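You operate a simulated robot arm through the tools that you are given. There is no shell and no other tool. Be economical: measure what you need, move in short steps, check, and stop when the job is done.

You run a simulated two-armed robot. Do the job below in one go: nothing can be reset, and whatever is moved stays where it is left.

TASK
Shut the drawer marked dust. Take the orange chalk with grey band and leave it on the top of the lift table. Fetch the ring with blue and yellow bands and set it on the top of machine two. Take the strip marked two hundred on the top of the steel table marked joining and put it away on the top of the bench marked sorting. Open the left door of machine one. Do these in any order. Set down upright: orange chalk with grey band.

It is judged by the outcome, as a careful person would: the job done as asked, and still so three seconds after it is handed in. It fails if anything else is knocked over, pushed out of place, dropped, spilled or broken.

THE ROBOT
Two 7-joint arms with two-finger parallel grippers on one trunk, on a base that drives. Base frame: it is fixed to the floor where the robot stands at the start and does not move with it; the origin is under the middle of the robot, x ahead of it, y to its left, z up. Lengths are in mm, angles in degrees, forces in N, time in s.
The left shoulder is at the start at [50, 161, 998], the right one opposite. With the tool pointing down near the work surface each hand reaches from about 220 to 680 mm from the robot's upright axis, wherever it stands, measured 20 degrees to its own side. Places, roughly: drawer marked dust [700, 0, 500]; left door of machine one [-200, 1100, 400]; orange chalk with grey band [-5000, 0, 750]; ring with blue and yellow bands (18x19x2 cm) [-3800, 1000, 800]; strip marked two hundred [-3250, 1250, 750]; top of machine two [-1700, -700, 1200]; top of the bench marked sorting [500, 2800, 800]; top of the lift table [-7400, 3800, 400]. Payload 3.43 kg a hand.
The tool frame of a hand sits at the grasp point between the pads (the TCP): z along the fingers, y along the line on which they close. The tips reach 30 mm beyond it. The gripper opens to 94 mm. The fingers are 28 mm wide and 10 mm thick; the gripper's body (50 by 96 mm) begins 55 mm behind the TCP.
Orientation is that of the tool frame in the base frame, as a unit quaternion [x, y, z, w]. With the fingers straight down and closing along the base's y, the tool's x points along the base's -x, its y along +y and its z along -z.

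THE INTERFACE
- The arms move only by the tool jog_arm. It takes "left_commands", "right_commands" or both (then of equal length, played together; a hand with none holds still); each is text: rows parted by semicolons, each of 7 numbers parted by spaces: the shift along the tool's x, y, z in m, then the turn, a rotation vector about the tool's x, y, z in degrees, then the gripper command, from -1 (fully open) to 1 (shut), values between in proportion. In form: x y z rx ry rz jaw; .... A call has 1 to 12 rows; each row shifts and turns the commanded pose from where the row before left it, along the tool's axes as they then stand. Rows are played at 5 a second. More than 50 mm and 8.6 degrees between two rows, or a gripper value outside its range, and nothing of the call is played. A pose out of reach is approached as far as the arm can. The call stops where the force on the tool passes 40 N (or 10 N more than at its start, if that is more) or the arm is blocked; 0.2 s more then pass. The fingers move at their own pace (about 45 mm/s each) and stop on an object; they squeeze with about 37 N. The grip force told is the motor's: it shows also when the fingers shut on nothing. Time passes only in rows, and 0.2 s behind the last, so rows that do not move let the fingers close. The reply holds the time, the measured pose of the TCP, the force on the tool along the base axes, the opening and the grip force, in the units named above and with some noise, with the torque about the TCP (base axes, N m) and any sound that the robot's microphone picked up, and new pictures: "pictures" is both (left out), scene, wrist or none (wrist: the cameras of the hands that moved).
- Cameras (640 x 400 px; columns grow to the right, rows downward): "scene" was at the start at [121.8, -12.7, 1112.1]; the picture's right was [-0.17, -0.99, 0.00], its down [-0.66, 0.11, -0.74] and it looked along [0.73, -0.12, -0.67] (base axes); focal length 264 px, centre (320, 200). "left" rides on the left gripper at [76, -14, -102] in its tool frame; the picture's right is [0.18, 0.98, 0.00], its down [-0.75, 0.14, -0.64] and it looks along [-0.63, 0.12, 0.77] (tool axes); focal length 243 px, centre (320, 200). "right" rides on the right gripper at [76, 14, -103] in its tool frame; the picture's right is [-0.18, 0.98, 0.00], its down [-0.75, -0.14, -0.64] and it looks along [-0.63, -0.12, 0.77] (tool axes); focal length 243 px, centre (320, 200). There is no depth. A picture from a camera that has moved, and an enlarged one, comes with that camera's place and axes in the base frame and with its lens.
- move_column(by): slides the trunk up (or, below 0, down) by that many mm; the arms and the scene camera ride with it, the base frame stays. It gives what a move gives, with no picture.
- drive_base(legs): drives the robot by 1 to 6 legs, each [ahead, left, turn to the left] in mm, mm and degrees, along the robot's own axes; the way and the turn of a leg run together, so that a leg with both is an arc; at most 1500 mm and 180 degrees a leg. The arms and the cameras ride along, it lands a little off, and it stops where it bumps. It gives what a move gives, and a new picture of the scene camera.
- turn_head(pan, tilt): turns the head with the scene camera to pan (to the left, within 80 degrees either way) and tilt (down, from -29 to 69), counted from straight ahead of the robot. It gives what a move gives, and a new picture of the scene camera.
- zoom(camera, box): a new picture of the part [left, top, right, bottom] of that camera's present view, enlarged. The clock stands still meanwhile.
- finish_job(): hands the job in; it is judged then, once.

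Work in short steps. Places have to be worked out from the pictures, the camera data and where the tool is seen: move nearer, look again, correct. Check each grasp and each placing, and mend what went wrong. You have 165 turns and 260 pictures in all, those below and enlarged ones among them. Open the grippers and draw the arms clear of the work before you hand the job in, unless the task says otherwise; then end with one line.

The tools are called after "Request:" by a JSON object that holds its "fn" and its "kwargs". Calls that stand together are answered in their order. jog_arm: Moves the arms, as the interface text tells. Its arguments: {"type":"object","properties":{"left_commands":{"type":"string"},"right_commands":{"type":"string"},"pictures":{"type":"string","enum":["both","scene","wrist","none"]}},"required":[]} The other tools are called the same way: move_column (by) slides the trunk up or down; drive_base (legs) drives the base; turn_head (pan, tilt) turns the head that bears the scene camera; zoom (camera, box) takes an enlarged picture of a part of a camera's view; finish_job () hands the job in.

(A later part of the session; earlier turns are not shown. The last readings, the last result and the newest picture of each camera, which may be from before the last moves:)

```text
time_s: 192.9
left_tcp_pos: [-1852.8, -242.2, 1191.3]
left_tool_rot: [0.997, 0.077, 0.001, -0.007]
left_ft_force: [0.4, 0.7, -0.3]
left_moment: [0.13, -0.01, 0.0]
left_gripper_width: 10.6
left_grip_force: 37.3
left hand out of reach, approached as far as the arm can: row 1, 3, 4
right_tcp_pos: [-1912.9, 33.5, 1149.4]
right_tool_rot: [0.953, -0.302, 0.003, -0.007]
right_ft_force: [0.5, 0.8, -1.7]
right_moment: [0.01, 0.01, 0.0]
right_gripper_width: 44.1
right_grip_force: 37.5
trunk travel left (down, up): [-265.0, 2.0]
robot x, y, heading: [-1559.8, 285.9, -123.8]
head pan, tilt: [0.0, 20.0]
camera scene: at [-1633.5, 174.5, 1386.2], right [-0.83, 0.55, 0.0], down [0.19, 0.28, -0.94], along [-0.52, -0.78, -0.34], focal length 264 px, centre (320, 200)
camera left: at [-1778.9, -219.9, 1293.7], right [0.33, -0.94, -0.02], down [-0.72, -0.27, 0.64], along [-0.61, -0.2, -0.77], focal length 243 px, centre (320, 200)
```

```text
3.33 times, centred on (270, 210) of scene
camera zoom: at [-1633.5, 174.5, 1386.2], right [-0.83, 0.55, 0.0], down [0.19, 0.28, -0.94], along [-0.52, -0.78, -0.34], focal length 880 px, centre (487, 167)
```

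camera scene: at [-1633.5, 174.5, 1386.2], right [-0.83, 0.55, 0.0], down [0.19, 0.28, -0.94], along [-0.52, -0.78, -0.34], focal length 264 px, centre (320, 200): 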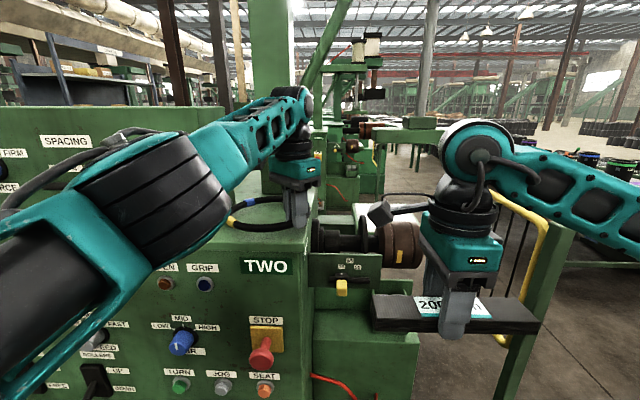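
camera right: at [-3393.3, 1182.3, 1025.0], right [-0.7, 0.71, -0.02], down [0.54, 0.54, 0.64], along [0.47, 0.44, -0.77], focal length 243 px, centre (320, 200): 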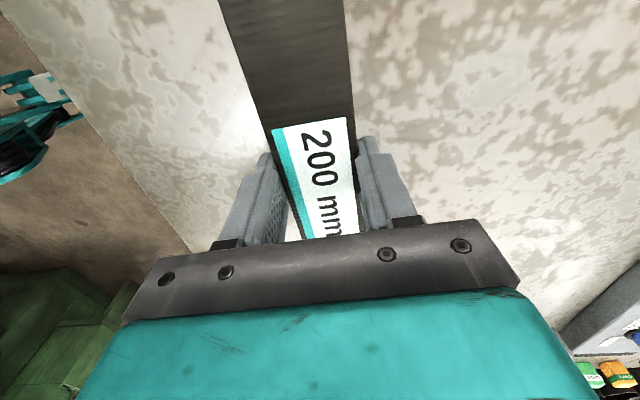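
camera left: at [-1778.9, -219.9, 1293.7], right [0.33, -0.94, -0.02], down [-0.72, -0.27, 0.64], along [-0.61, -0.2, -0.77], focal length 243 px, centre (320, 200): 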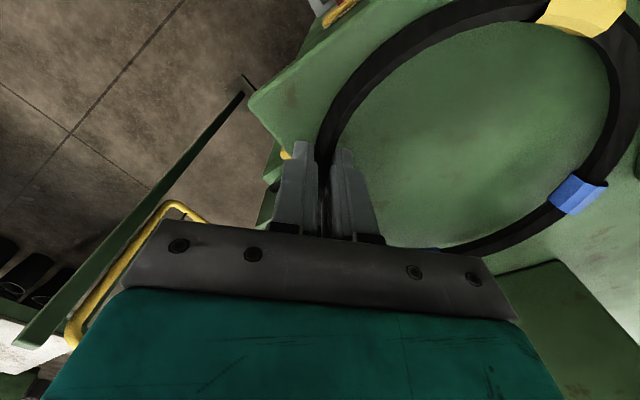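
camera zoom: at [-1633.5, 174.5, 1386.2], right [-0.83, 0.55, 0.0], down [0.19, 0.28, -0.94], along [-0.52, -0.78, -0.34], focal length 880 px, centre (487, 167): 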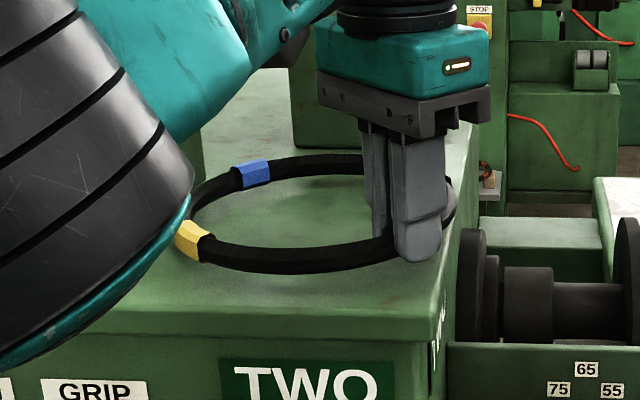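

Ring hovers ~30 mm above a free part of the deck. Lower gently to contact.

Request:
{"fn": "jog_arm", "kwargs": {"left_commands": "0 0 0.015 0 0 0 1;0 0 0.01 0 0 0 1;0 0 0.005 0 0 0 1;0 0 0 0 0 0 1", "pictures": "wrist"}}

Request:
{"fn": "zoom", "kwargs": {"camera": "scene", "box": [190, 150, 350, 270]}}

```text
time_s: 193.6
left_tcp_pos: [-1856.3, -246.3, 1179.2]
left_tool_rot: [0.997, 0.077, -0.004, 0.001]
left_ft_force: [2.6, 3.4, 15.2]
left_moment: [0.23, -0.75, 0.12]
left_gripper_width: 10.7
left_grip_force: 36.6
left hand out of reach, approached as far as the arm can: row 1, 3
right_tcp_pos: [-1912.9, 35.0, 1149.7]
right_tool_rot: [0.954, -0.301, 0.004, -0.006]
right_ft_force: [0.0, -0.2, -0.5]
right_moment: [-0.03, -0.02, -0.01]
right_gripper_width: 44.2
right_grip_force: 37.2
trunk travel left (down, up): [-265.0, 2.0]
robot x, y, heading: [-1556.3, 286.7, -123.8]
head pan, tilt: [0.0, 20.0]
stopped in row 3 (left hand): the force on the tool passed its limit at 47 N (the readings are from after the stop); the commanded pose is now the measured one
camera left: at [-1781.9, -221.1, 1281.5], right [0.33, -0.94, 0.0], down [-0.72, -0.25, 0.65], along [-0.61, -0.21, -0.76], focal length 243 px, centre (320, 200)
```

left: 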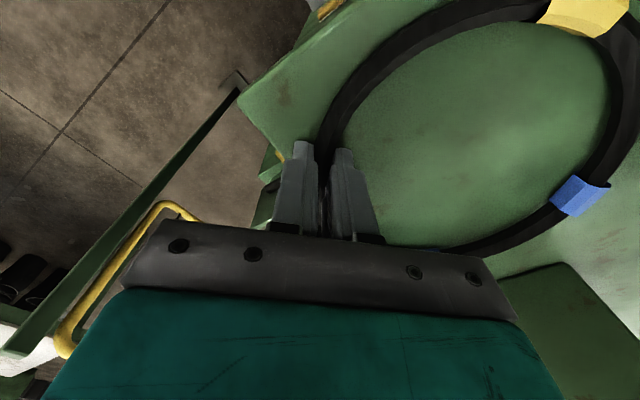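

```text
3.33 times, centred on (270, 210) of scene
camera zoom: at [-1632.9, 175.6, 1386.4], right [-0.83, 0.55, 0.0], down [0.19, 0.28, -0.94], along [-0.52, -0.78, -0.34], focal length 880 px, centre (487, 167)
```

zoom: 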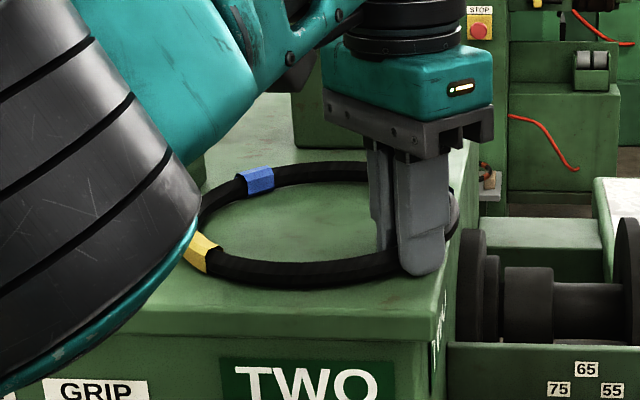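

Contact with the deck. Release slowly and look.

Request:
{"fn": "jog_arm", "kwargs": {"left_commands": "0 0 -0.002 0 0 0 0.6;0 0 0 0 0 0 0.2;0 0 0 0 0 0 -0.2;0 0 0 0 0 0 -0.2;0 0 0 0 0 0 -0.2", "pictures": "wrist"}}

Request:
{"fn": "zoom", "kwargs": {"camera": "scene", "box": [190, 150, 350, 270]}}

```text
time_s: 194.8
left_tcp_pos: [-1858.3, -242.7, 1180.1]
left_tool_rot: [0.997, 0.076, -0.005, -0.001]
left_ft_force: [-2.2, 7.7, 12.8]
left_moment: [-0.14, -0.19, -0.07]
left_gripper_width: 52.1
left_grip_force: 0.1
right_tcp_pos: [-1913.7, 35.5, 1150.1]
right_tool_rot: [0.953, -0.302, 0.004, -0.006]
right_ft_force: [0.3, 0.0, -0.7]
right_moment: [0.02, -0.01, 0.01]
right_gripper_width: 44.0
right_grip_force: 36.6
trunk travel left (down, up): [-265.0, 2.0]
robot x, y, heading: [-1555.4, 282.4, -123.6]
head pan, tilt: [0.0, 20.0]
camera left: at [-1783.4, -219.5, 1281.5], right [0.33, -0.94, 0.0], down [-0.72, -0.25, 0.65], along [-0.61, -0.21, -0.76], focal length 243 px, centre (320, 200)
```

left: 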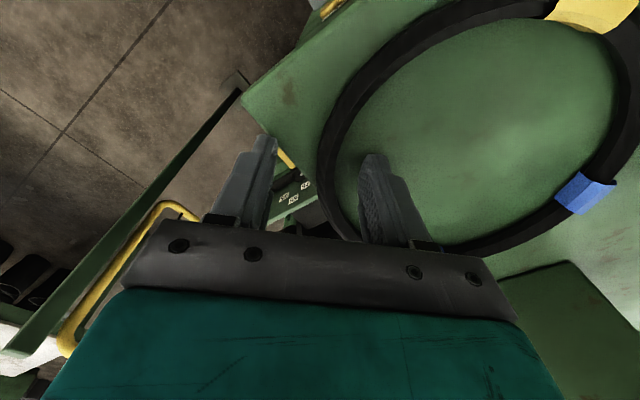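

```text
3.33 times, centred on (270, 210) of scene
camera zoom: at [-1633.3, 177.0, 1386.5], right [-0.83, 0.55, 0.0], down [0.19, 0.28, -0.94], along [-0.52, -0.78, -0.34], focal length 880 px, centre (487, 167)
```

zoom: 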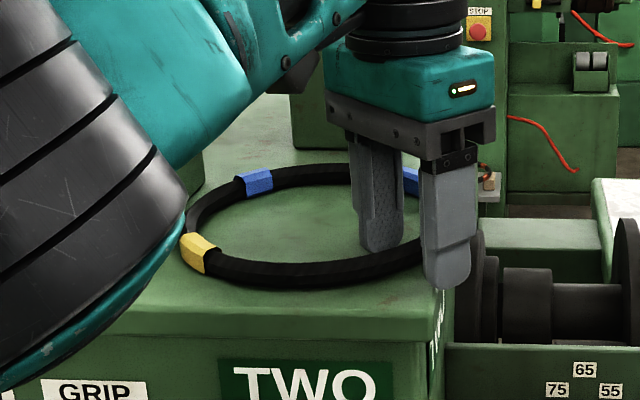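

Ring lies flat on the deck. Raise the hand straight up, then withdraw.

Request:
{"fn": "jog_arm", "kwargs": {"left_commands": "0 0 -0.01 0 0 0 -0.2;0 0 -0.03 0 0 0 -0.2;0 0 -0.03 0 0 0 -0.2;0 0 -0.03 0 0 0 -0.2;0.03 -0.033 0 0 0 0 -0.2;0.03 -0.033 0 0 0 0 -0.2;0.03 -0.033 0 0 0 0 -0.2;0.03 -0.033 0 0 0 0 -0.2;0.03 -0.033 0 0 0 0 -0.2;0.03 -0.033 0 0 0 0 -0.2;0 0 0 0 0 0 -1", "pictures": "scene"}}

Request:
{"fn": "zoom", "kwargs": {"camera": "scene", "box": [190, 150, 350, 270]}}

```text
time_s: 197.2
left_tcp_pos: [-1819.1, -154.4, 1303.6]
left_tool_rot: [0.997, 0.076, -0.003, 0.001]
left_ft_force: [-1.3, 0.3, 0.0]
left_moment: [-0.08, -0.03, -0.01]
left_gripper_width: 90.9
left_grip_force: 0.1
left hand out of reach, approached as far as the arm can: row 2, 3, 4, 5, 6, 7, 8, 9
right_tcp_pos: [-1916.0, 37.9, 1150.2]
right_tool_rot: [0.953, -0.303, 0.005, -0.007]
right_ft_force: [-0.3, 0.0, -0.6]
right_moment: [-0.09, -0.05, 0.0]
right_gripper_width: 44.0
right_grip_force: 37.4
trunk travel left (down, up): [-265.0, 2.0]
robot x, y, heading: [-1557.6, 286.9, -123.7]
head pan, tilt: [0.0, 20.0]
camera scene: at [-1636.5, 178.4, 1386.5], right [-0.83, 0.55, 0.0], down [0.19, 0.28, -0.94], along [-0.52, -0.78, -0.34], focal length 264 px, centre (320, 200)
```

scene: 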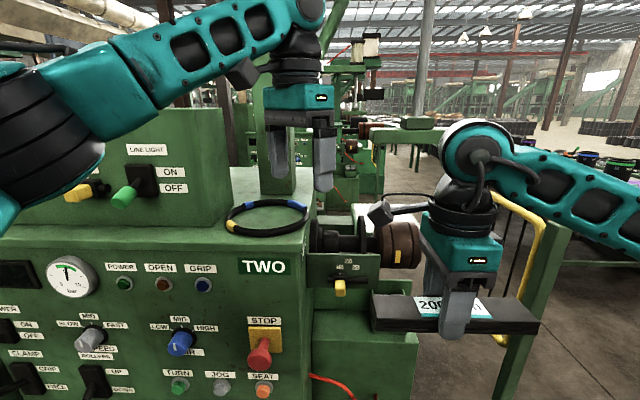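

```text
3.33 times, centred on (270, 210) of scene
camera zoom: at [-1636.5, 178.4, 1386.5], right [-0.83, 0.55, 0.0], down [0.19, 0.28, -0.94], along [-0.52, -0.78, -0.34], focal length 880 px, centre (487, 167)
```

zoom: 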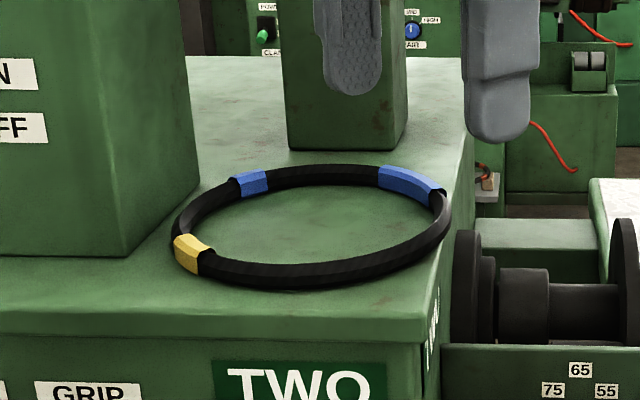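

The ring is safely placed. Now bring the strip to the sorting bench by the known route. First retract the left hand and turn.

Request:
{"fn": "jog_arm", "kwargs": {"left_commands": "0.03 -0.033 0 0 0 0 -1;0.03 -0.033 0 0 0 0 -1;0.03 -0.033 0 0 0 0 -1;0.02 -0.022 0.03 0 0 0 -1;0 0 0.04 0 0 0 -1;0 0 0.04 0 0 0 -1;0 0 0.04 0 0 0 -1", "pictures": "none"}}

Request:
{"fn": "drive_base", "kwargs": {"legs": [[-100, 0, 0], [0, 0, -56], [-425, 440, 0], [-1200, 0, 0]]}}

```text
time_s: 198.8
left_tcp_pos: [-1729.0, -21.6, 1149.7]
left_tool_rot: [0.997, 0.078, -0.005, -0.001]
left_ft_force: [0.0, 0.3, 1.4]
left_moment: [0.0, 0.0, -0.01]
left_gripper_width: 93.9
left_grip_force: 0.1
right_tcp_pos: [-1914.1, 33.3, 1149.8]
right_tool_rot: [0.953, -0.303, 0.004, -0.008]
right_ft_force: [-0.3, 0.8, -0.6]
right_moment: [-0.01, 0.0, -0.02]
right_gripper_width: 44.2
right_grip_force: 37.3
trunk travel left (down, up): [-265.0, 2.0]
robot x, y, heading: [-1558.8, 288.3, -123.6]
head pan, tilt: [0.0, 20.0]
```

```text
time_s: 212.1
left_tcp_pos: [-223.2, -92.2, 1151.6]
left_tool_rot: [0.916, -0.4, -0.004, -0.002]
left_ft_force: [0.0, -0.3, 0.6]
left_moment: [-0.02, 0.01, 0.0]
left_gripper_width: 93.9
left_grip_force: 0.0
right_tcp_pos: [-280.8, 90.6, 1149.1]
right_tool_rot: [-0.699, 0.715, -0.006, 0.005]
right_ft_force: [0.7, 0.4, -0.6]
right_moment: [-0.01, 0.04, 0.0]
right_gripper_width: 44.1
right_grip_force: 37.2
trunk travel left (down, up): [-265.0, 2.0]
robot x, y, heading: [125.0, -60.2, -179.6]
head pan, tilt: [0.0, 20.0]
camera scene: at [-8.8, -62.6, 1386.3], right [-0.01, 1.0, 0.0], down [0.34, 0.0, -0.94], along [-0.94, -0.01, -0.34], focal length 264 px, centre (320, 200)
```

scene: 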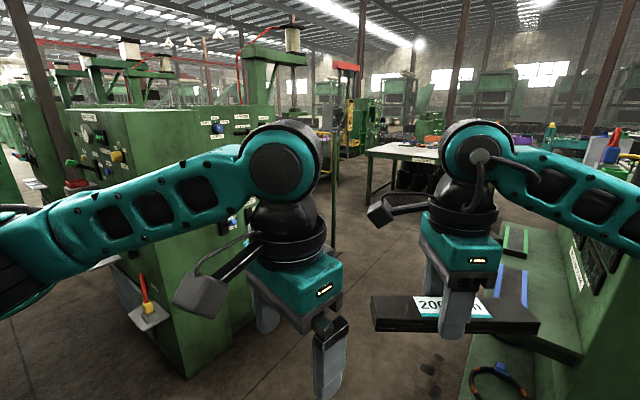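

On track. Continue: shift right, back-diagonal to (470,450), turn to heading 90, and drive ahead.

Request:
{"fn": "drive_base", "kwargs": {"legs": [[0, -220, 0], [-350, -300, 0], [0, 0, -90], [900, 0, 0]]}}

Request:
{"fn": "turn_head", "kwargs": {"pan": -10, "tilt": 25}}

```text
time_s: 225.7
left_tcp_pos: [452.8, 1713.4, 1151.4]
left_tool_rot: [-0.357, 0.934, 0.0, 0.004]
left_ft_force: [0.2, 0.7, 0.4]
left_moment: [-0.02, 0.02, -0.01]
left_gripper_width: 93.7
left_grip_force: 0.0
right_tcp_pos: [638.3, 1767.9, 1149.8]
right_tool_rot: [0.019, 1.0, -0.009, -0.001]
right_ft_force: [0.3, 0.0, -1.3]
right_moment: [0.01, 0.01, -0.01]
right_gripper_width: 43.8
right_grip_force: 37.0
trunk travel left (down, up): [-265.0, 2.0]
robot x, y, heading: [473.2, 1363.5, 89.4]
head pan, tilt: [0.0, 20.0]
camera scene: at [477.4, 1499.2, 1386.2], right [1.0, -0.01, 0.0], down [0.0, -0.34, -0.94], along [0.01, 0.94, -0.34], focal length 264 px, centre (320, 200)
```

scene: 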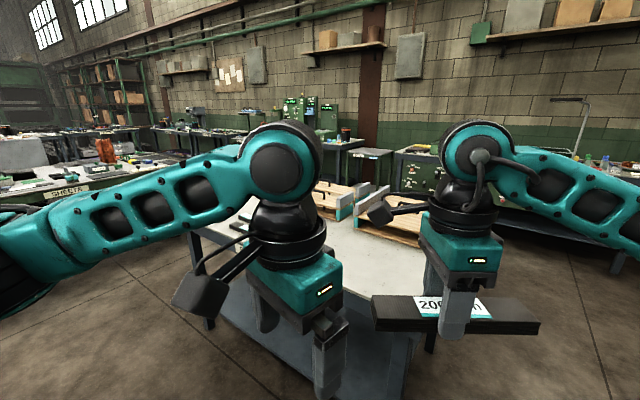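

```text
time_s: 226.4
left_tcp_pos: [453.0, 1713.7, 1151.4]
left_tool_rot: [-0.358, 0.934, 0.001, 0.005]
left_ft_force: [0.9, 0.3, 0.1]
left_moment: [0.01, -0.01, 0.01]
left_gripper_width: 94.0
left_grip_force: 0.1
right_tcp_pos: [636.6, 1767.4, 1148.7]
right_tool_rot: [0.018, 1.0, -0.007, 0.0]
right_ft_force: [0.1, 0.1, -0.9]
right_moment: [0.0, -0.01, -0.03]
right_gripper_width: 44.0
right_grip_force: 37.1
trunk travel left (down, up): [-265.0, 2.0]
robot x, y, heading: [476.4, 1364.5, 89.3]
head pan, tilt: [-10.0, 25.0]
camera scene: at [493.3, 1496.3, 1378.2], right [0.98, -0.18, 0.0], down [-0.08, -0.42, -0.91], along [0.17, 0.89, -0.42], focal length 264 px, centre (320, 200)
```

scene: 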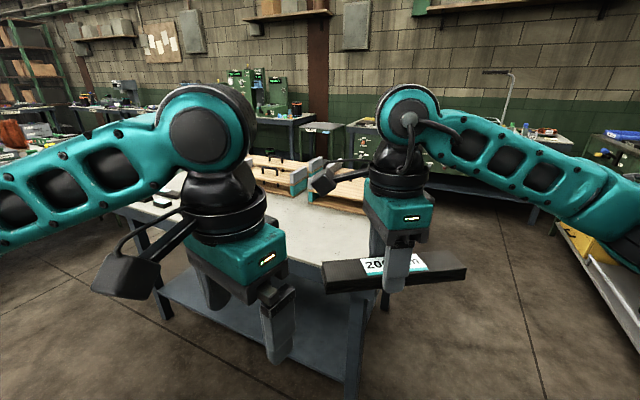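

The sorting table's near corner is at about (650,2200). I turn to face its long edge (heading 52°), go ahead first to stay clear of the open door, then strafe left.

Request:
{"fn": "drive_base", "kwargs": {"legs": [[0, 0, -37.3], [320, 0, 0], [0, 700, 0]]}}

Request:
{"fn": "turn_head", "kwargs": {"pan": 0, "tilt": 42}}

```text
time_s: 236.5
left_tcp_pos: [316.2, 2339.4, 1151.5]
left_tool_rot: [-0.038, 0.999, 0.0, 0.004]
left_ft_force: [-0.4, 0.3, 0.8]
left_moment: [-0.04, -0.01, -0.01]
left_gripper_width: 94.1
left_grip_force: 0.1
right_tcp_pos: [497.1, 2269.5, 1149.7]
right_tool_rot: [0.34, 0.94, -0.007, -0.003]
right_ft_force: [-0.1, -0.6, -0.2]
right_moment: [0.03, -0.02, -0.04]
right_gripper_width: 44.0
right_grip_force: 37.1
trunk travel left (down, up): [-265.0, 2.0]
robot x, y, heading: [123.1, 2045.0, 51.8]
head pan, tilt: [-10.0, 25.0]
camera scene: at [215.9, 2141.6, 1378.1], right [0.67, -0.74, 0.0], down [-0.31, -0.28, -0.91], along [0.67, 0.61, -0.42], focal length 264 px, centre (320, 200)
```

scene: 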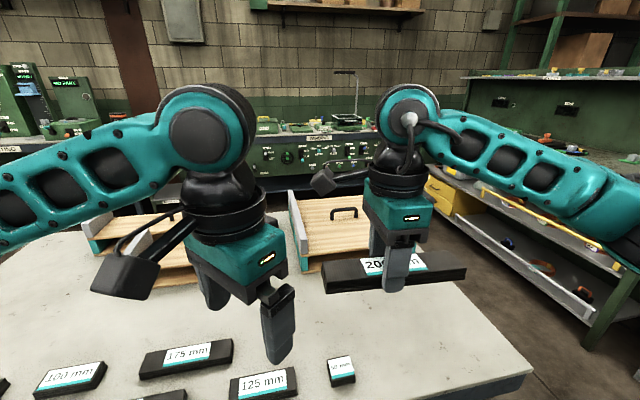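

```text
time_s: 237.3
left_tcp_pos: [316.3, 2337.9, 1151.3]
left_tool_rot: [-0.039, 0.999, -0.001, 0.004]
left_ft_force: [-0.9, -0.3, 0.0]
left_moment: [0.04, -0.01, -0.03]
left_gripper_width: 94.0
left_grip_force: 0.1
right_tcp_pos: [496.0, 2267.5, 1148.7]
right_tool_rot: [0.339, 0.941, -0.008, -0.003]
right_ft_force: [0.5, -0.4, -0.1]
right_moment: [0.02, 0.0, 0.0]
right_gripper_width: 44.1
right_grip_force: 36.7
trunk travel left (down, up): [-265.0, 2.0]
robot x, y, heading: [123.2, 2051.3, 51.8]
head pan, tilt: [0.0, 42.0]
camera scene: at [199.0, 2145.8, 1351.9], right [0.79, -0.62, 0.0], down [-0.41, -0.53, -0.74], along [0.46, 0.59, -0.67], focal length 264 px, centre (320, 200)
```

scene: 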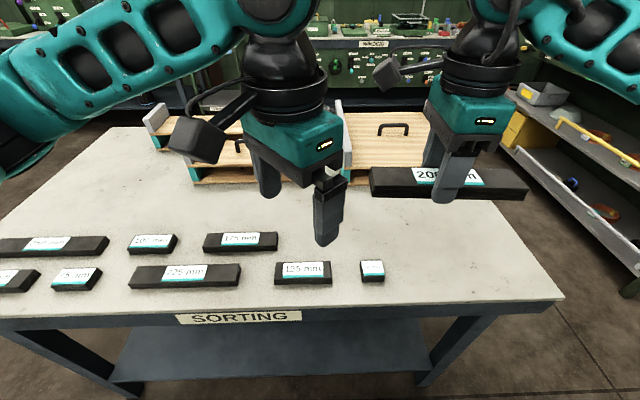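

Other strips lie in front-left; the right part of the table is free. I lower the trunk 165 and move the strip over a free spot ≈(535 ahead, −300).

Request:
{"fn": "move_column", "kwargs": {"by": -165}}

Request:
{"fn": "jog_arm", "kwargs": {"right_commands": "-0.028 0.027 0 0 0 0 1;-0.028 0.027 0 0 0 0 1;-0.028 0.027 0 0 0 0 1;-0.028 0.027 0 0 0 0 1;-0.028 0.026 0 0 0 0 1;0 0 0.03 0 0 0 1;0 0 0.03 0 0 0 1;0 0 0.03 0 0 0 1;0 0 0 0 0 0 1"}}

```text
time_s: 239.2
left_tcp_pos: [316.4, 2337.6, 987.1]
left_tool_rot: [-0.039, 0.999, 0.0, 0.004]
left_ft_force: [1.1, 0.6, 0.5]
left_moment: [0.0, 0.02, 0.0]
left_gripper_width: 94.0
left_grip_force: 0.2
right_tcp_pos: [495.9, 2269.3, 984.6]
right_tool_rot: [0.34, 0.94, -0.007, -0.004]
right_ft_force: [-0.9, -0.1, -1.1]
right_moment: [-0.01, -0.01, 0.01]
right_gripper_width: 44.4
right_grip_force: 37.1
trunk travel left (down, up): [-100.0, 167.0]
robot x, y, heading: [124.1, 2046.4, 51.8]
head pan, tilt: [0.0, 42.0]
```

```text
time_s: 241.2
left_tcp_pos: [316.2, 2337.7, 986.5]
left_tool_rot: [-0.038, 0.999, -0.001, 0.003]
left_ft_force: [0.0, 0.3, 0.2]
left_moment: [-0.01, 0.02, -0.02]
left_gripper_width: 94.0
left_grip_force: 0.0
right_tcp_pos: [689.5, 2280.0, 891.7]
right_tool_rot: [0.34, 0.94, -0.007, -0.004]
right_ft_force: [0.2, 0.2, -1.1]
right_moment: [0.02, 0.05, -0.02]
right_gripper_width: 44.1
right_grip_force: 36.7
trunk travel left (down, up): [-100.0, 167.0]
robot x, y, heading: [122.8, 2045.5, 51.7]
head pan, tilt: [0.0, 42.0]
camera scene: at [199.0, 2145.8, 1186.9], right [0.79, -0.62, 0.0], down [-0.41, -0.53, -0.74], along [0.46, 0.58, -0.67], focal length 264 px, centre (320, 200)
camera right: at [639.9, 2341.2, 993.8], right [0.77, 0.64, -0.02], down [0.5, -0.58, 0.64], along [0.4, -0.5, -0.77], focal length 243 px, centre (320, 200)
```

scene: 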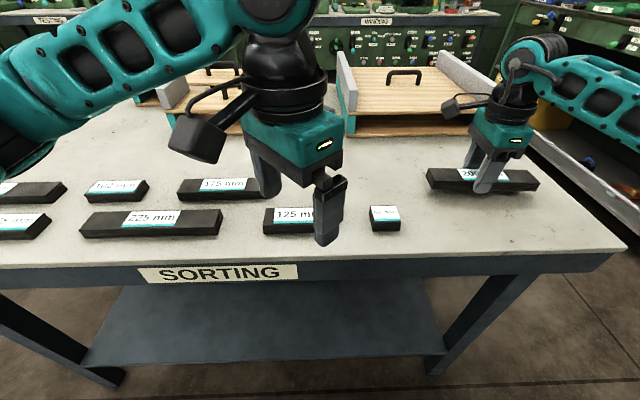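
right: 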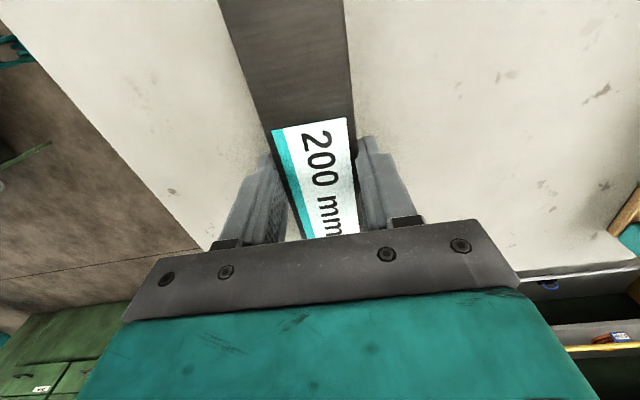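

Strip is over free table, ~60 mm up. Lower in guarded steps to contact.

Request:
{"fn": "jog_arm", "kwargs": {"right_commands": "0 0 0.025 0 0 0 1;0 0 0.02 0 0 0 1;0 0 0.008 0 0 0 1;0 0 0.005 0 0 0 1;0 0 0.004 0 0 0 1;0 0 0.004 0 0 0 1", "pictures": "scene"}}

```text
time_s: 241.7
left_tcp_pos: [314.7, 2336.9, 987.0]
left_tool_rot: [-0.037, 0.999, -0.001, 0.005]
left_ft_force: [0.1, 0.5, -0.7]
left_moment: [-0.01, -0.01, 0.01]
left_gripper_width: 93.8
left_grip_force: 0.0
right_tcp_pos: [689.9, 2280.4, 870.6]
right_tool_rot: [0.341, 0.94, 0.001, -0.002]
right_ft_force: [-8.8, -6.9, 18.3]
right_moment: [-0.69, 0.05, -0.59]
right_gripper_width: 44.3
right_grip_force: 36.7
trunk travel left (down, up): [-100.0, 167.0]
robot x, y, heading: [124.4, 2048.7, 52.1]
head pan, tilt: [0.0, 42.0]
stopped in row 2 (right hand): the force on the tool passed its limit at 55 N (the readings are from after the stop); the commanded pose is now the measured one
camera scene: at [196.8, 2144.5, 1187.4], right [0.79, -0.62, 0.0], down [-0.41, -0.53, -0.74], along [0.46, 0.58, -0.67], focal length 264 px, centre (320, 200)
```

scene: 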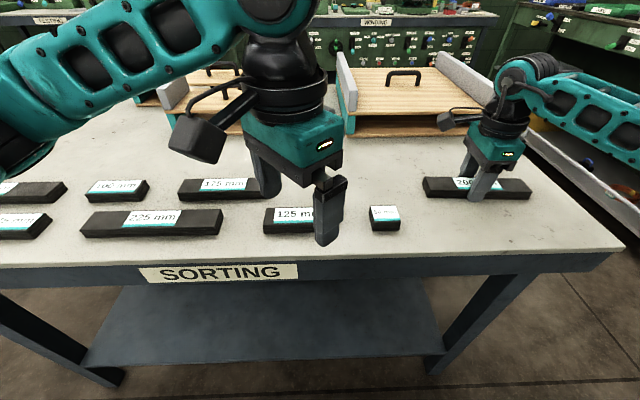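

Contact: table here is at ≈840. Release and raise.

Request:
{"fn": "jog_arm", "kwargs": {"right_commands": "0 0 0 0 0 0 0.6;0 0 0 0 0 0 0;0 0 0 0 0 0 -0.5;0 0 0 0 0 0 -1;0 0 0 0 0 0 -1;0 0 -0.03 0 0 0 -1;0 0 -0.04 0 0 0 -1;0 0 -0.04 0 0 0 -1;0 0 -0.03 0 0 0 -1", "pictures": "both"}}

```text
time_s: 242.8
left_tcp_pos: [316.2, 2339.9, 986.8]
left_tool_rot: [-0.039, 0.999, -0.001, 0.003]
left_ft_force: [-0.3, -0.1, -0.2]
left_moment: [0.01, -0.01, -0.01]
left_gripper_width: 93.7
left_grip_force: 0.0
right_tcp_pos: [693.7, 2287.5, 871.3]
right_tool_rot: [0.341, 0.94, 0.013, 0.0]
right_ft_force: [3.0, 3.2, 4.4]
right_moment: [-0.11, 0.0, 0.06]
right_gripper_width: 91.3
right_grip_force: 0.1
trunk travel left (down, up): [-100.0, 167.0]
robot x, y, heading: [121.9, 2048.7, 51.7]
head pan, tilt: [0.0, 42.0]
stopped in row 5 (right hand): the force on the tool passed its limit at 42 N (the readings are from after the stop); the commanded pose is now the measured one
camera scene: at [199.2, 2146.0, 1186.3], right [0.79, -0.62, 0.0], down [-0.41, -0.53, -0.74], along [0.46, 0.59, -0.67], focal length 264 px, centre (320, 200)
camera right: at [643.0, 2343.6, 974.2], right [0.77, 0.64, 0.02], down [0.48, -0.61, 0.63], along [0.42, -0.48, -0.78], focal length 243 px, centre (320, 200)
```

scene: 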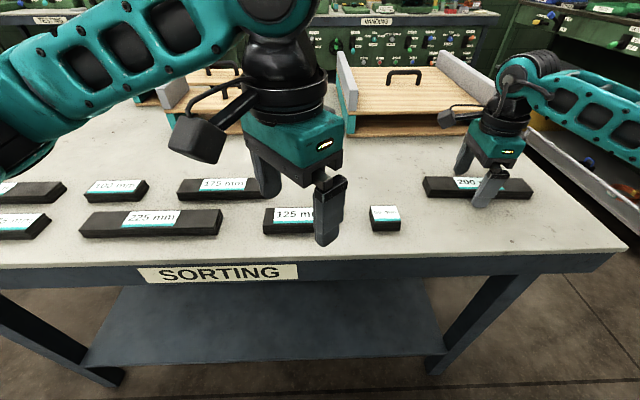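
right: 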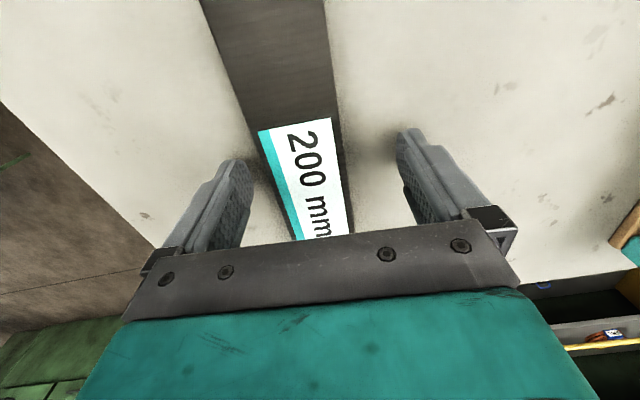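

Strip released flat on the table. Raise the hand clear.

Request:
{"fn": "jog_arm", "kwargs": {"right_commands": "0 0 -0.02 0 0 0 -1;0 0 -0.04 0 0 0 -1;0 0 -0.04 0 0 0 -1;0 0 -0.04 0 0 0 -1;0.03 -0.03 0 0 0 0 -1;0.03 -0.03 0 0 0 0 -1;0.03 -0.03 0 0 0 0 -1", "pictures": "scene"}}

```text
time_s: 244.4
left_tcp_pos: [317.2, 2338.7, 987.4]
left_tool_rot: [-0.039, 0.999, -0.001, 0.004]
left_ft_force: [-0.5, -1.0, 0.3]
left_moment: [0.02, 0.0, 0.03]
left_gripper_width: 94.1
left_grip_force: 0.1
right_tcp_pos: [565.9, 2271.0, 1009.8]
right_tool_rot: [0.34, 0.94, 0.011, 0.0]
right_ft_force: [0.5, -0.1, -0.1]
right_moment: [0.03, 0.0, 0.03]
right_gripper_width: 94.0
right_grip_force: 0.1
trunk travel left (down, up): [-100.0, 167.0]
robot x, y, heading: [119.8, 2047.2, 51.6]
head pan, tilt: [0.0, 42.0]
camera scene: at [199.1, 2146.1, 1186.9], right [0.79, -0.62, 0.0], down [-0.41, -0.53, -0.74], along [0.46, 0.59, -0.67], focal length 264 px, centre (320, 200)
```

scene: 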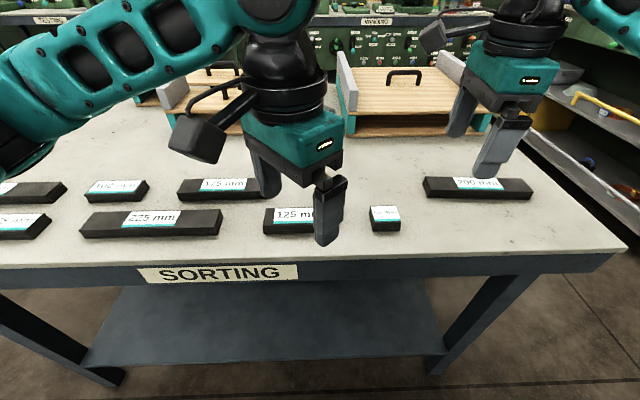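

Strip placed. Next the chalk near (-5000,0). I back off, turn to face −x and look.

Request:
{"fn": "drive_base", "kwargs": {"legs": [[-180, 60, 0], [0, 0, 128]]}}

Request:
{"fn": "turn_head", "kwargs": {"pan": 0, "tilt": 20}}

```text
time_s: 251.2
left_tcp_pos: [-382.8, 1916.5, 987.2]
left_tool_rot: [0.914, -0.405, -0.003, -0.002]
left_ft_force: [-0.2, -0.5, 0.8]
left_moment: [0.02, 0.05, 0.01]
left_gripper_width: 93.8
left_grip_force: 0.0
right_tcp_pos: [-482.6, 2154.8, 1009.4]
right_tool_rot: [-0.694, 0.719, 0.003, -0.009]
right_ft_force: [-0.3, 0.1, -0.1]
right_moment: [0.01, -0.02, -0.03]
right_gripper_width: 93.9
right_grip_force: 0.1
trunk travel left (down, up): [-100.0, 167.0]
robot x, y, heading: [-35.3, 1943.6, 179.7]
head pan, tilt: [0.0, 42.0]
camera scene: at [-158.4, 1944.8, 1186.9], right [0.0, 1.0, 0.0], down [0.67, 0.0, -0.74], along [-0.74, 0.0, -0.67], focal length 264 px, centre (320, 200)
```

scene: 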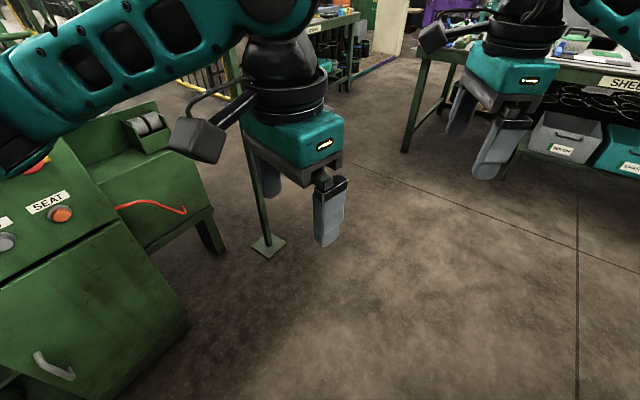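

```text
time_s: 252.1
left_tcp_pos: [-382.6, 1916.8, 987.1]
left_tool_rot: [0.914, -0.405, -0.003, -0.002]
left_ft_force: [-0.7, 0.5, -1.0]
left_moment: [0.01, -0.03, -0.01]
left_gripper_width: 94.1
left_grip_force: 0.0
right_tcp_pos: [-482.2, 2153.6, 1008.7]
right_tool_rot: [-0.694, 0.72, 0.004, -0.009]
right_ft_force: [-0.8, 0.7, -0.3]
right_moment: [0.01, 0.01, 0.01]
right_gripper_width: 93.9
right_grip_force: 0.1
trunk travel left (down, up): [-100.0, 167.0]
robot x, y, heading: [-35.6, 1945.5, 179.7]
head pan, tilt: [0.0, 20.0]
camera scene: at [-167.9, 1944.9, 1221.2], right [0.0, 1.0, 0.0], down [0.34, 0.0, -0.94], along [-0.94, 0.0, -0.34], focal length 264 px, centre (320, 200)
```

scene: 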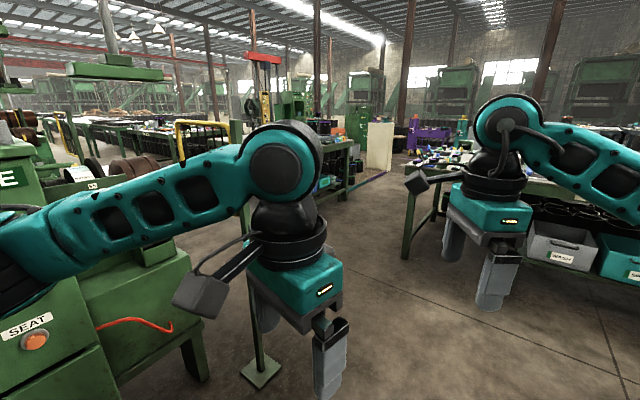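

The way ahead along y≈2100 is clear between machine one's post and the SHEETS bench. I drive to (-1700,2130), then turn toward the JOINING/FEEDING area.

Request:
{"fn": "drive_base", "kwargs": {"legs": [[300, -180, 0], [1400, 0, 0], [0, 0, 45]]}}

Request:
{"fn": "turn_head", "kwargs": {"pan": 0, "tilt": 10}}

```text
time_s: 263.0
left_tcp_pos: [-1962.9, 1870.0, 987.2]
left_tool_rot: [1.0, -0.025, -0.002, -0.002]
left_ft_force: [-0.5, -0.1, -0.7]
left_moment: [0.0, -0.01, -0.02]
left_gripper_width: 94.1
left_grip_force: 0.1
right_tcp_pos: [-2201.0, 1967.6, 1009.2]
right_tool_rot: [0.917, -0.398, 0.0, 0.011]
right_ft_force: [0.5, -0.9, -0.1]
right_moment: [-0.01, -0.05, 0.03]
right_gripper_width: 94.3
right_grip_force: 0.1
trunk travel left (down, up): [-100.0, 167.0]
robot x, y, heading: [-1735.2, 2135.2, -135.2]
head pan, tilt: [0.0, 20.0]
camera scene: at [-1830.8, 2043.0, 1221.2], right [-0.7, 0.71, 0.0], down [0.24, 0.24, -0.94], along [-0.67, -0.66, -0.34], focal length 264 px, centre (320, 200)
```

scene: 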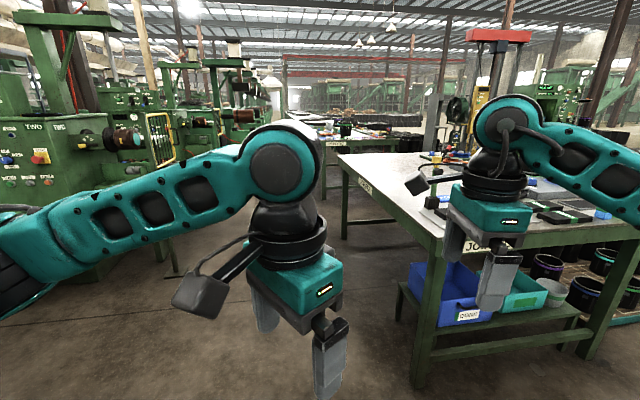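

```text
time_s: 263.8
left_tcp_pos: [-1963.0, 1870.5, 987.0]
left_tool_rot: [1.0, -0.024, -0.003, -0.001]
left_ft_force: [0.2, 0.4, -0.4]
left_moment: [0.02, 0.0, 0.03]
left_gripper_width: 93.8
left_grip_force: 0.0
right_tcp_pos: [-2202.3, 1968.4, 1009.5]
right_tool_rot: [0.917, -0.398, 0.0, 0.011]
right_ft_force: [0.2, 0.7, 0.1]
right_moment: [0.0, 0.05, -0.02]
right_gripper_width: 94.2
right_grip_force: 0.1
trunk travel left (down, up): [-100.0, 167.0]
robot x, y, heading: [-1737.3, 2134.2, -135.3]
head pan, tilt: [0.0, 10.0]
camera scene: at [-1830.8, 2043.2, 1237.5], right [-0.7, 0.71, 0.0], down [0.12, 0.12, -0.98], along [-0.7, -0.69, -0.17], focal length 264 px, centre (320, 200)
```

scene: 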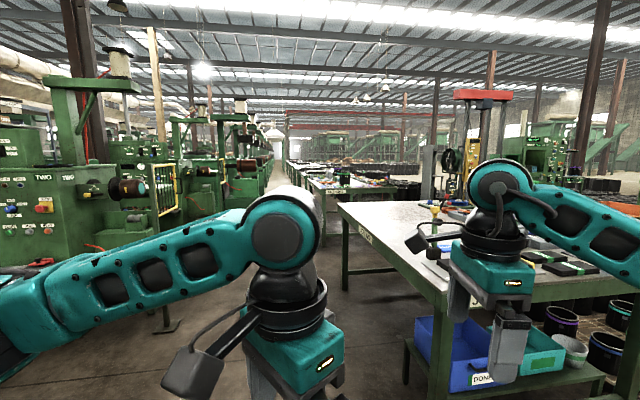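

I align with the aisle (heading −123.5°) and drive 2 m along the front of JOINING toward FEEDING.

Request:
{"fn": "drive_base", "kwargs": {"legs": [[0, 0, 11.8], [1400, 0, 0], [900, 0, 0]]}}

Request:
{"fn": "turn_head", "kwargs": {"pan": -30, "tilt": 15}}

```text
time_s: 275.9
left_tcp_pos: [-3190.1, -94.2, 985.8]
left_tool_rot: [0.997, 0.076, -0.003, -0.001]
left_ft_force: [-0.7, -0.8, 1.0]
left_moment: [0.02, -0.03, -0.01]
left_gripper_width: 94.0
left_grip_force: 0.1
right_tcp_pos: [-3444.2, -47.3, 1009.5]
right_tool_rot: [0.952, -0.305, 0.001, 0.011]
right_ft_force: [-0.7, 0.6, 0.3]
right_moment: [0.01, 0.0, 0.0]
right_gripper_width: 94.1
right_grip_force: 0.1
trunk travel left (down, up): [-100.0, 167.0]
robot x, y, heading: [-3017.7, 207.4, -123.5]
head pan, tilt: [0.0, 10.0]
camera scene: at [-3095.0, 101.1, 1237.5], right [-0.83, 0.56, 0.0], down [0.1, 0.14, -0.98], along [-0.55, -0.82, -0.17], focal length 264 px, centre (320, 200)
```

scene: 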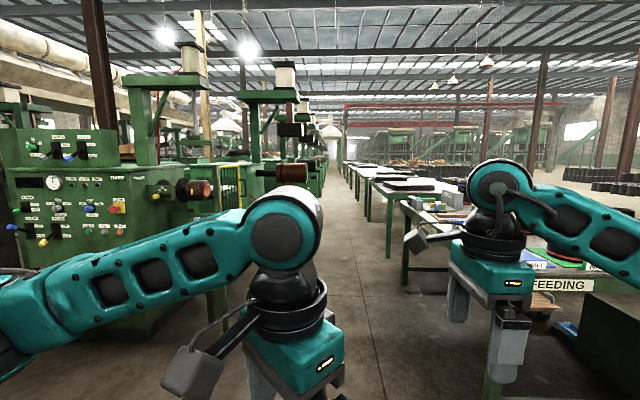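

```text
time_s: 276.8
left_tcp_pos: [-3191.3, -94.3, 987.0]
left_tool_rot: [0.997, 0.075, -0.003, -0.001]
left_ft_force: [0.0, 0.1, -0.2]
left_moment: [0.03, 0.01, 0.0]
left_gripper_width: 94.0
left_grip_force: 0.1
right_tcp_pos: [-3444.2, -45.2, 1008.8]
right_tool_rot: [0.952, -0.305, 0.001, 0.01]
right_ft_force: [-0.3, 0.5, -0.3]
right_moment: [-0.02, 0.0, 0.0]
right_gripper_width: 93.7
right_grip_force: 0.0
trunk travel left (down, up): [-100.0, 167.0]
robot x, y, heading: [-3022.2, 207.0, -123.7]
head pan, tilt: [-30.0, 15.0]
camera scene: at [-3126.9, 137.1, 1229.4], right [-0.44, 0.9, 0.0], down [0.23, 0.11, -0.97], along [-0.87, -0.43, -0.26], focal length 264 px, centre (320, 200)
```

scene: 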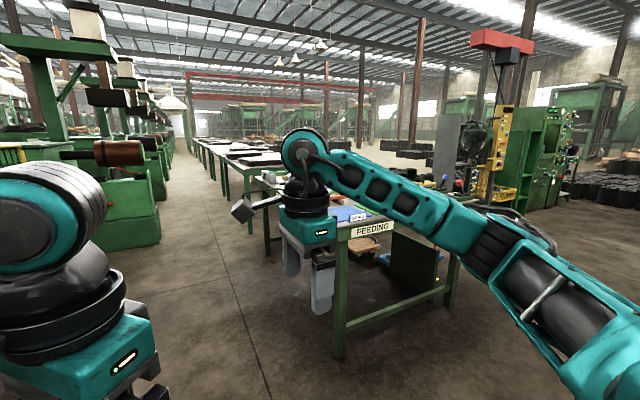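

FEEDING's label end faces the gap to JOINING; the chalk should be ~150 mm in from that edge near its far side. I drive 520 ahead then strafe right 1365 into the gap.

Request:
{"fn": "drive_base", "kwargs": {"legs": [[520, 0, 0], [0, -1000, 0], [0, -365, 0]]}}

Request:
{"fn": "turn_head", "kwargs": {"pan": 0, "tilt": 35}}

```text
time_s: 292.0
left_tcp_pos: [-4621.6, 245.7, 986.8]
left_tool_rot: [0.997, 0.072, -0.003, -0.001]
left_ft_force: [0.2, 0.2, 0.3]
left_moment: [-0.02, 0.03, 0.0]
left_gripper_width: 93.9
left_grip_force: 0.1
right_tcp_pos: [-4875.7, 295.7, 1009.7]
right_tool_rot: [0.951, -0.308, 0.001, 0.011]
right_ft_force: [0.3, 0.9, -0.2]
right_moment: [0.03, 0.0, 0.0]
right_gripper_width: 94.0
right_grip_force: 0.0
trunk travel left (down, up): [-100.0, 167.0]
robot x, y, heading: [-4449.5, 548.5, -124.2]
head pan, tilt: [-30.0, 15.0]
camera scene: at [-4557.5, 477.0, 1229.4], right [-0.44, 0.9, 0.0], down [0.23, 0.11, -0.97], along [-0.87, -0.42, -0.26], focal length 264 px, centre (320, 200)
```

scene: 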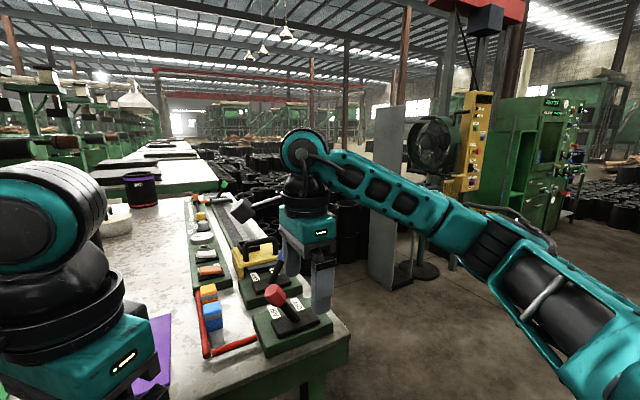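

```text
time_s: 293.0
left_tcp_pos: [-4622.7, 245.7, 986.3]
left_tool_rot: [0.997, 0.072, -0.004, -0.001]
left_ft_force: [-0.1, 0.3, 0.1]
left_moment: [0.0, 0.0, 0.02]
left_gripper_width: 94.1
left_grip_force: 0.0
right_tcp_pos: [-4875.6, 294.1, 1009.7]
right_tool_rot: [0.951, -0.308, 0.001, 0.01]
right_ft_force: [0.5, -0.1, 1.0]
right_moment: [0.0, 0.0, -0.02]
right_gripper_width: 94.1
right_grip_force: 0.1
trunk travel left (down, up): [-100.0, 167.0]
robot x, y, heading: [-4453.4, 551.3, -124.2]
head pan, tilt: [0.0, 35.0]
camera scene: at [-4522.9, 444.9, 1197.4], right [-0.83, 0.56, 0.0], down [0.32, 0.47, -0.82], along [-0.46, -0.68, -0.57], focal length 264 px, centre (320, 200)
```

scene: 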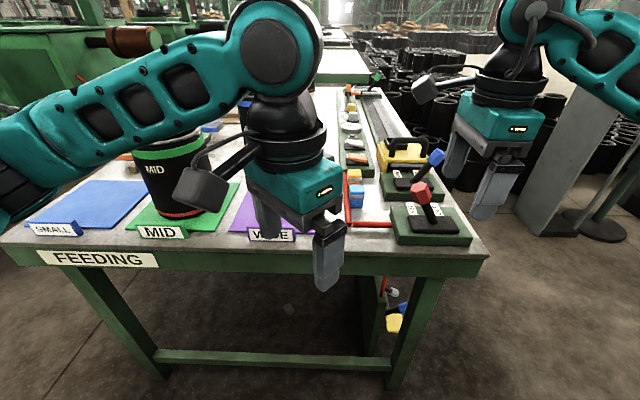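

Several items stand near (355,185). Zoom to identify the chalk.

Request:
{"fn": "zoom", "kwargs": {"camera": "scene", "box": [310, 80, 480, 250]}}

```text
2.35 times, centred on (395, 165) of scene
camera zoom: at [-4522.9, 444.9, 1197.4], right [-0.83, 0.56, 0.0], down [0.32, 0.47, -0.82], along [-0.46, -0.68, -0.57], focal length 621 px, centre (144, 282)
```

zoom: 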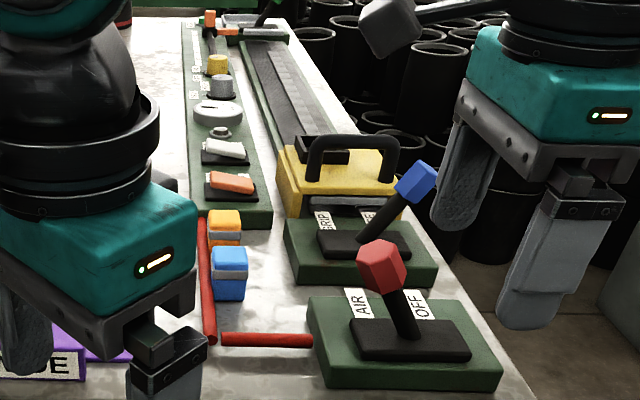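

The orange chalk with grey band stands just behind the blue one, ≈755 ahead, −95. I turn the right hand back to close left–right, raise the left a bit, then drive 60 left and 220 ahead.

Request:
{"fn": "jog_arm", "kwargs": {"right_commands": "0 0 0 0 0 -8 -1;0 0 0 0 0 -8 -1;0 0 0 0 0 -8 -1;0 0 0 0 0 -8 -1;0 0 0 0 0 -8 -1;0 0 0 0 0 -8 -1;0 0 0 0 0 -8 -1;0 0 0 0 0 -8 -1;0 0 0 0 0 -8 -1;0 0 0 0 0 -8 -1;0 0 0 0 0 -8 -1;0 0 0 0 0 -2 -1", "left_commands": "0 0 -0.03 0 0 0 -1;0 0 -0.03 0 0 0 -1;0 0 -0.03 0 0 0 -1;0.03 -0.03 0 0 0 0 -1;0.03 -0.03 0 0 0 0 -1;0.02 0.02 0 0 0 0 -1;0.02 0.02 0 0 0 0 -1;0.02 0.02 0 0 0 0 -1;0.02 0.02 0 0 0 0 -1;0 0 0 0 0 0 -1;0 0 0 0 0 0 -1;0 0 0 0 0 0 -1", "pictures": "none"}}

Request:
{"fn": "drive_base", "kwargs": {"legs": [[0, 60, 0], [200, 0, 0]]}}

Request:
{"fn": "turn_head", "kwargs": {"pan": -10, "tilt": 45}}

```text
time_s: 295.6
left_tcp_pos: [-4481.0, 246.9, 1075.7]
left_tool_rot: [0.997, 0.071, -0.003, -0.001]
left_ft_force: [0.2, -0.4, 0.4]
left_moment: [0.0, 0.01, 0.02]
left_gripper_width: 94.2
left_grip_force: 0.2
right_tcp_pos: [-4876.2, 295.5, 1009.7]
right_tool_rot: [0.89, 0.455, -0.007, 0.008]
right_ft_force: [0.4, 0.1, 0.8]
right_moment: [-0.01, 0.01, -0.01]
right_gripper_width: 93.9
right_grip_force: 0.0
trunk travel left (down, up): [-100.0, 167.0]
robot x, y, heading: [-4452.3, 545.5, -124.3]
head pan, tilt: [0.0, 35.0]
```

```text
time_s: 298.0
left_tcp_pos: [-4543.3, 45.5, 1075.3]
left_tool_rot: [0.997, 0.072, -0.004, 0.0]
left_ft_force: [-0.2, 0.5, 0.1]
left_moment: [-0.02, -0.04, 0.0]
left_gripper_width: 94.1
left_grip_force: 0.1
right_tcp_pos: [-4939.0, 95.7, 1010.2]
right_tool_rot: [0.891, 0.454, -0.007, 0.009]
right_ft_force: [-0.8, -0.8, 0.2]
right_moment: [0.0, -0.01, -0.01]
right_gripper_width: 94.0
right_grip_force: 0.1
trunk travel left (down, up): [-100.0, 167.0]
robot x, y, heading: [-4514.3, 348.4, -124.2]
head pan, tilt: [0.0, 35.0]
camera scene: at [-4585.9, 244.5, 1197.3], right [-0.83, 0.56, 0.0], down [0.32, 0.47, -0.82], along [-0.46, -0.68, -0.57], focal length 264 px, centre (320, 200)
```

scene: 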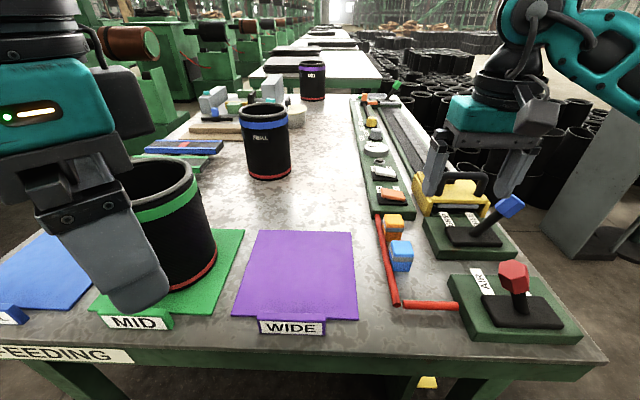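

```text
time_s: 298.7
left_tcp_pos: [-4543.8, 45.0, 1074.6]
left_tool_rot: [0.997, 0.073, -0.002, -0.001]
left_ft_force: [0.0, -0.5, -0.3]
left_moment: [0.01, 0.01, 0.02]
left_gripper_width: 93.7
left_grip_force: 0.1
right_tcp_pos: [-4939.2, 96.2, 1008.9]
right_tool_rot: [0.89, 0.455, -0.007, 0.008]
right_ft_force: [-0.4, -0.3, -0.3]
right_moment: [0.01, -0.01, -0.01]
right_gripper_width: 93.9
right_grip_force: 0.0
trunk travel left (down, up): [-100.0, 167.0]
robot x, y, heading: [-4516.6, 349.2, -124.0]
head pan, tilt: [-10.0, 45.0]
camera scene: at [-4592.9, 259.3, 1182.6], right [-0.72, 0.7, 0.0], down [0.49, 0.51, -0.71], along [-0.49, -0.51, -0.71], focal length 264 px, centre (320, 200)
```

scene: 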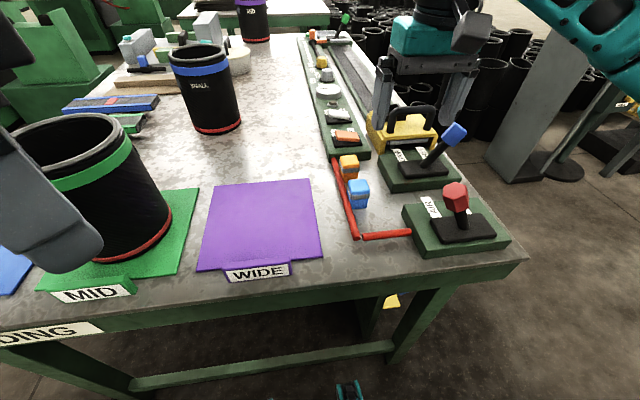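

Triangulated: orange chalk top at z≈867, position ≈(535,−146) in my frame (table ≈805). Move the right hand over it and check with its camera.

Request:
{"fn": "jog_arm", "kwargs": {"right_commands": "-0.03 0.02 0 0 0 0 -1;-0.03 0.02 0 0 0 0 -1;-0.025 0.02 0.02 0 0 0 -1;0 0 0.03 0 0 0 -1;0 0 0 0 0 0 -1", "left_commands": "0 0 -0.03 0 0 0 -1;0 0 -0.03 0 0 0 -1;0 0 -0.03 0 0 0 -1;0 0 0 0 0 0 -1;0 0 0 0 0 0 -1", "pictures": "both"}}

```text
time_s: 299.9
left_tcp_pos: [-4542.8, 47.4, 1164.4]
left_tool_rot: [0.997, 0.072, -0.004, -0.001]
left_ft_force: [-0.8, 0.0, 0.5]
left_moment: [0.01, 0.02, 0.0]
left_gripper_width: 93.9
left_grip_force: 0.1
right_tcp_pos: [-4941.8, -9.6, 962.5]
right_tool_rot: [0.89, 0.455, -0.007, 0.008]
right_ft_force: [-0.3, 0.0, 0.2]
right_moment: [-0.02, -0.01, 0.02]
right_gripper_width: 94.2
right_grip_force: 0.1
trunk travel left (down, up): [-100.0, 167.0]
robot x, y, heading: [-4512.2, 349.3, -124.2]
head pan, tilt: [-10.0, 45.0]
camera scene: at [-4592.9, 259.3, 1182.6], right [-0.72, 0.7, 0.0], down [0.49, 0.51, -0.71], along [-0.49, -0.51, -0.71], focal length 264 px, centre (320, 200)
camera right: at [-4885.1, 46.2, 1061.9], right [0.69, -0.73, 0.01], down [-0.55, -0.51, 0.66], along [-0.47, -0.46, -0.75], focal length 243 px, centre (320, 200)
camera left: at [-4468.1, 69.5, 1266.8], right [0.32, -0.95, 0.0], down [-0.72, -0.25, 0.65], along [-0.61, -0.21, -0.76], focal length 243 px, centre (320, 200)
```

scene: 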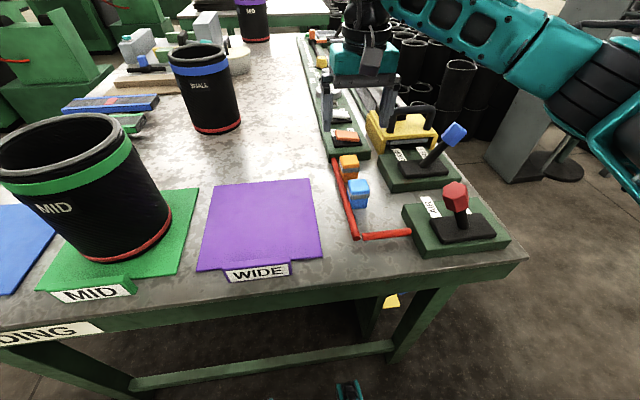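
right: 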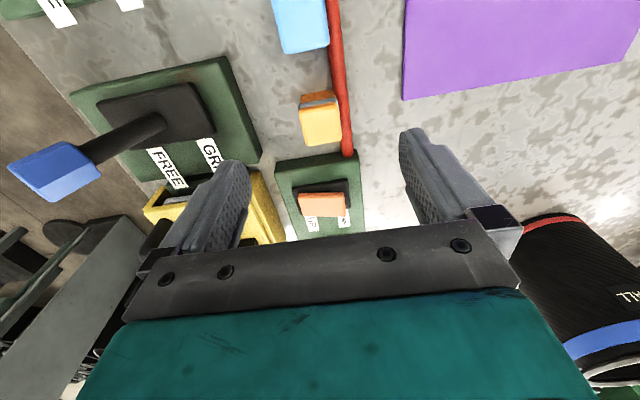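
left: 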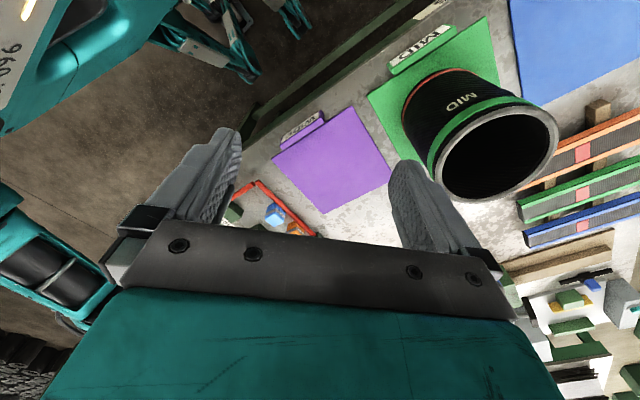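

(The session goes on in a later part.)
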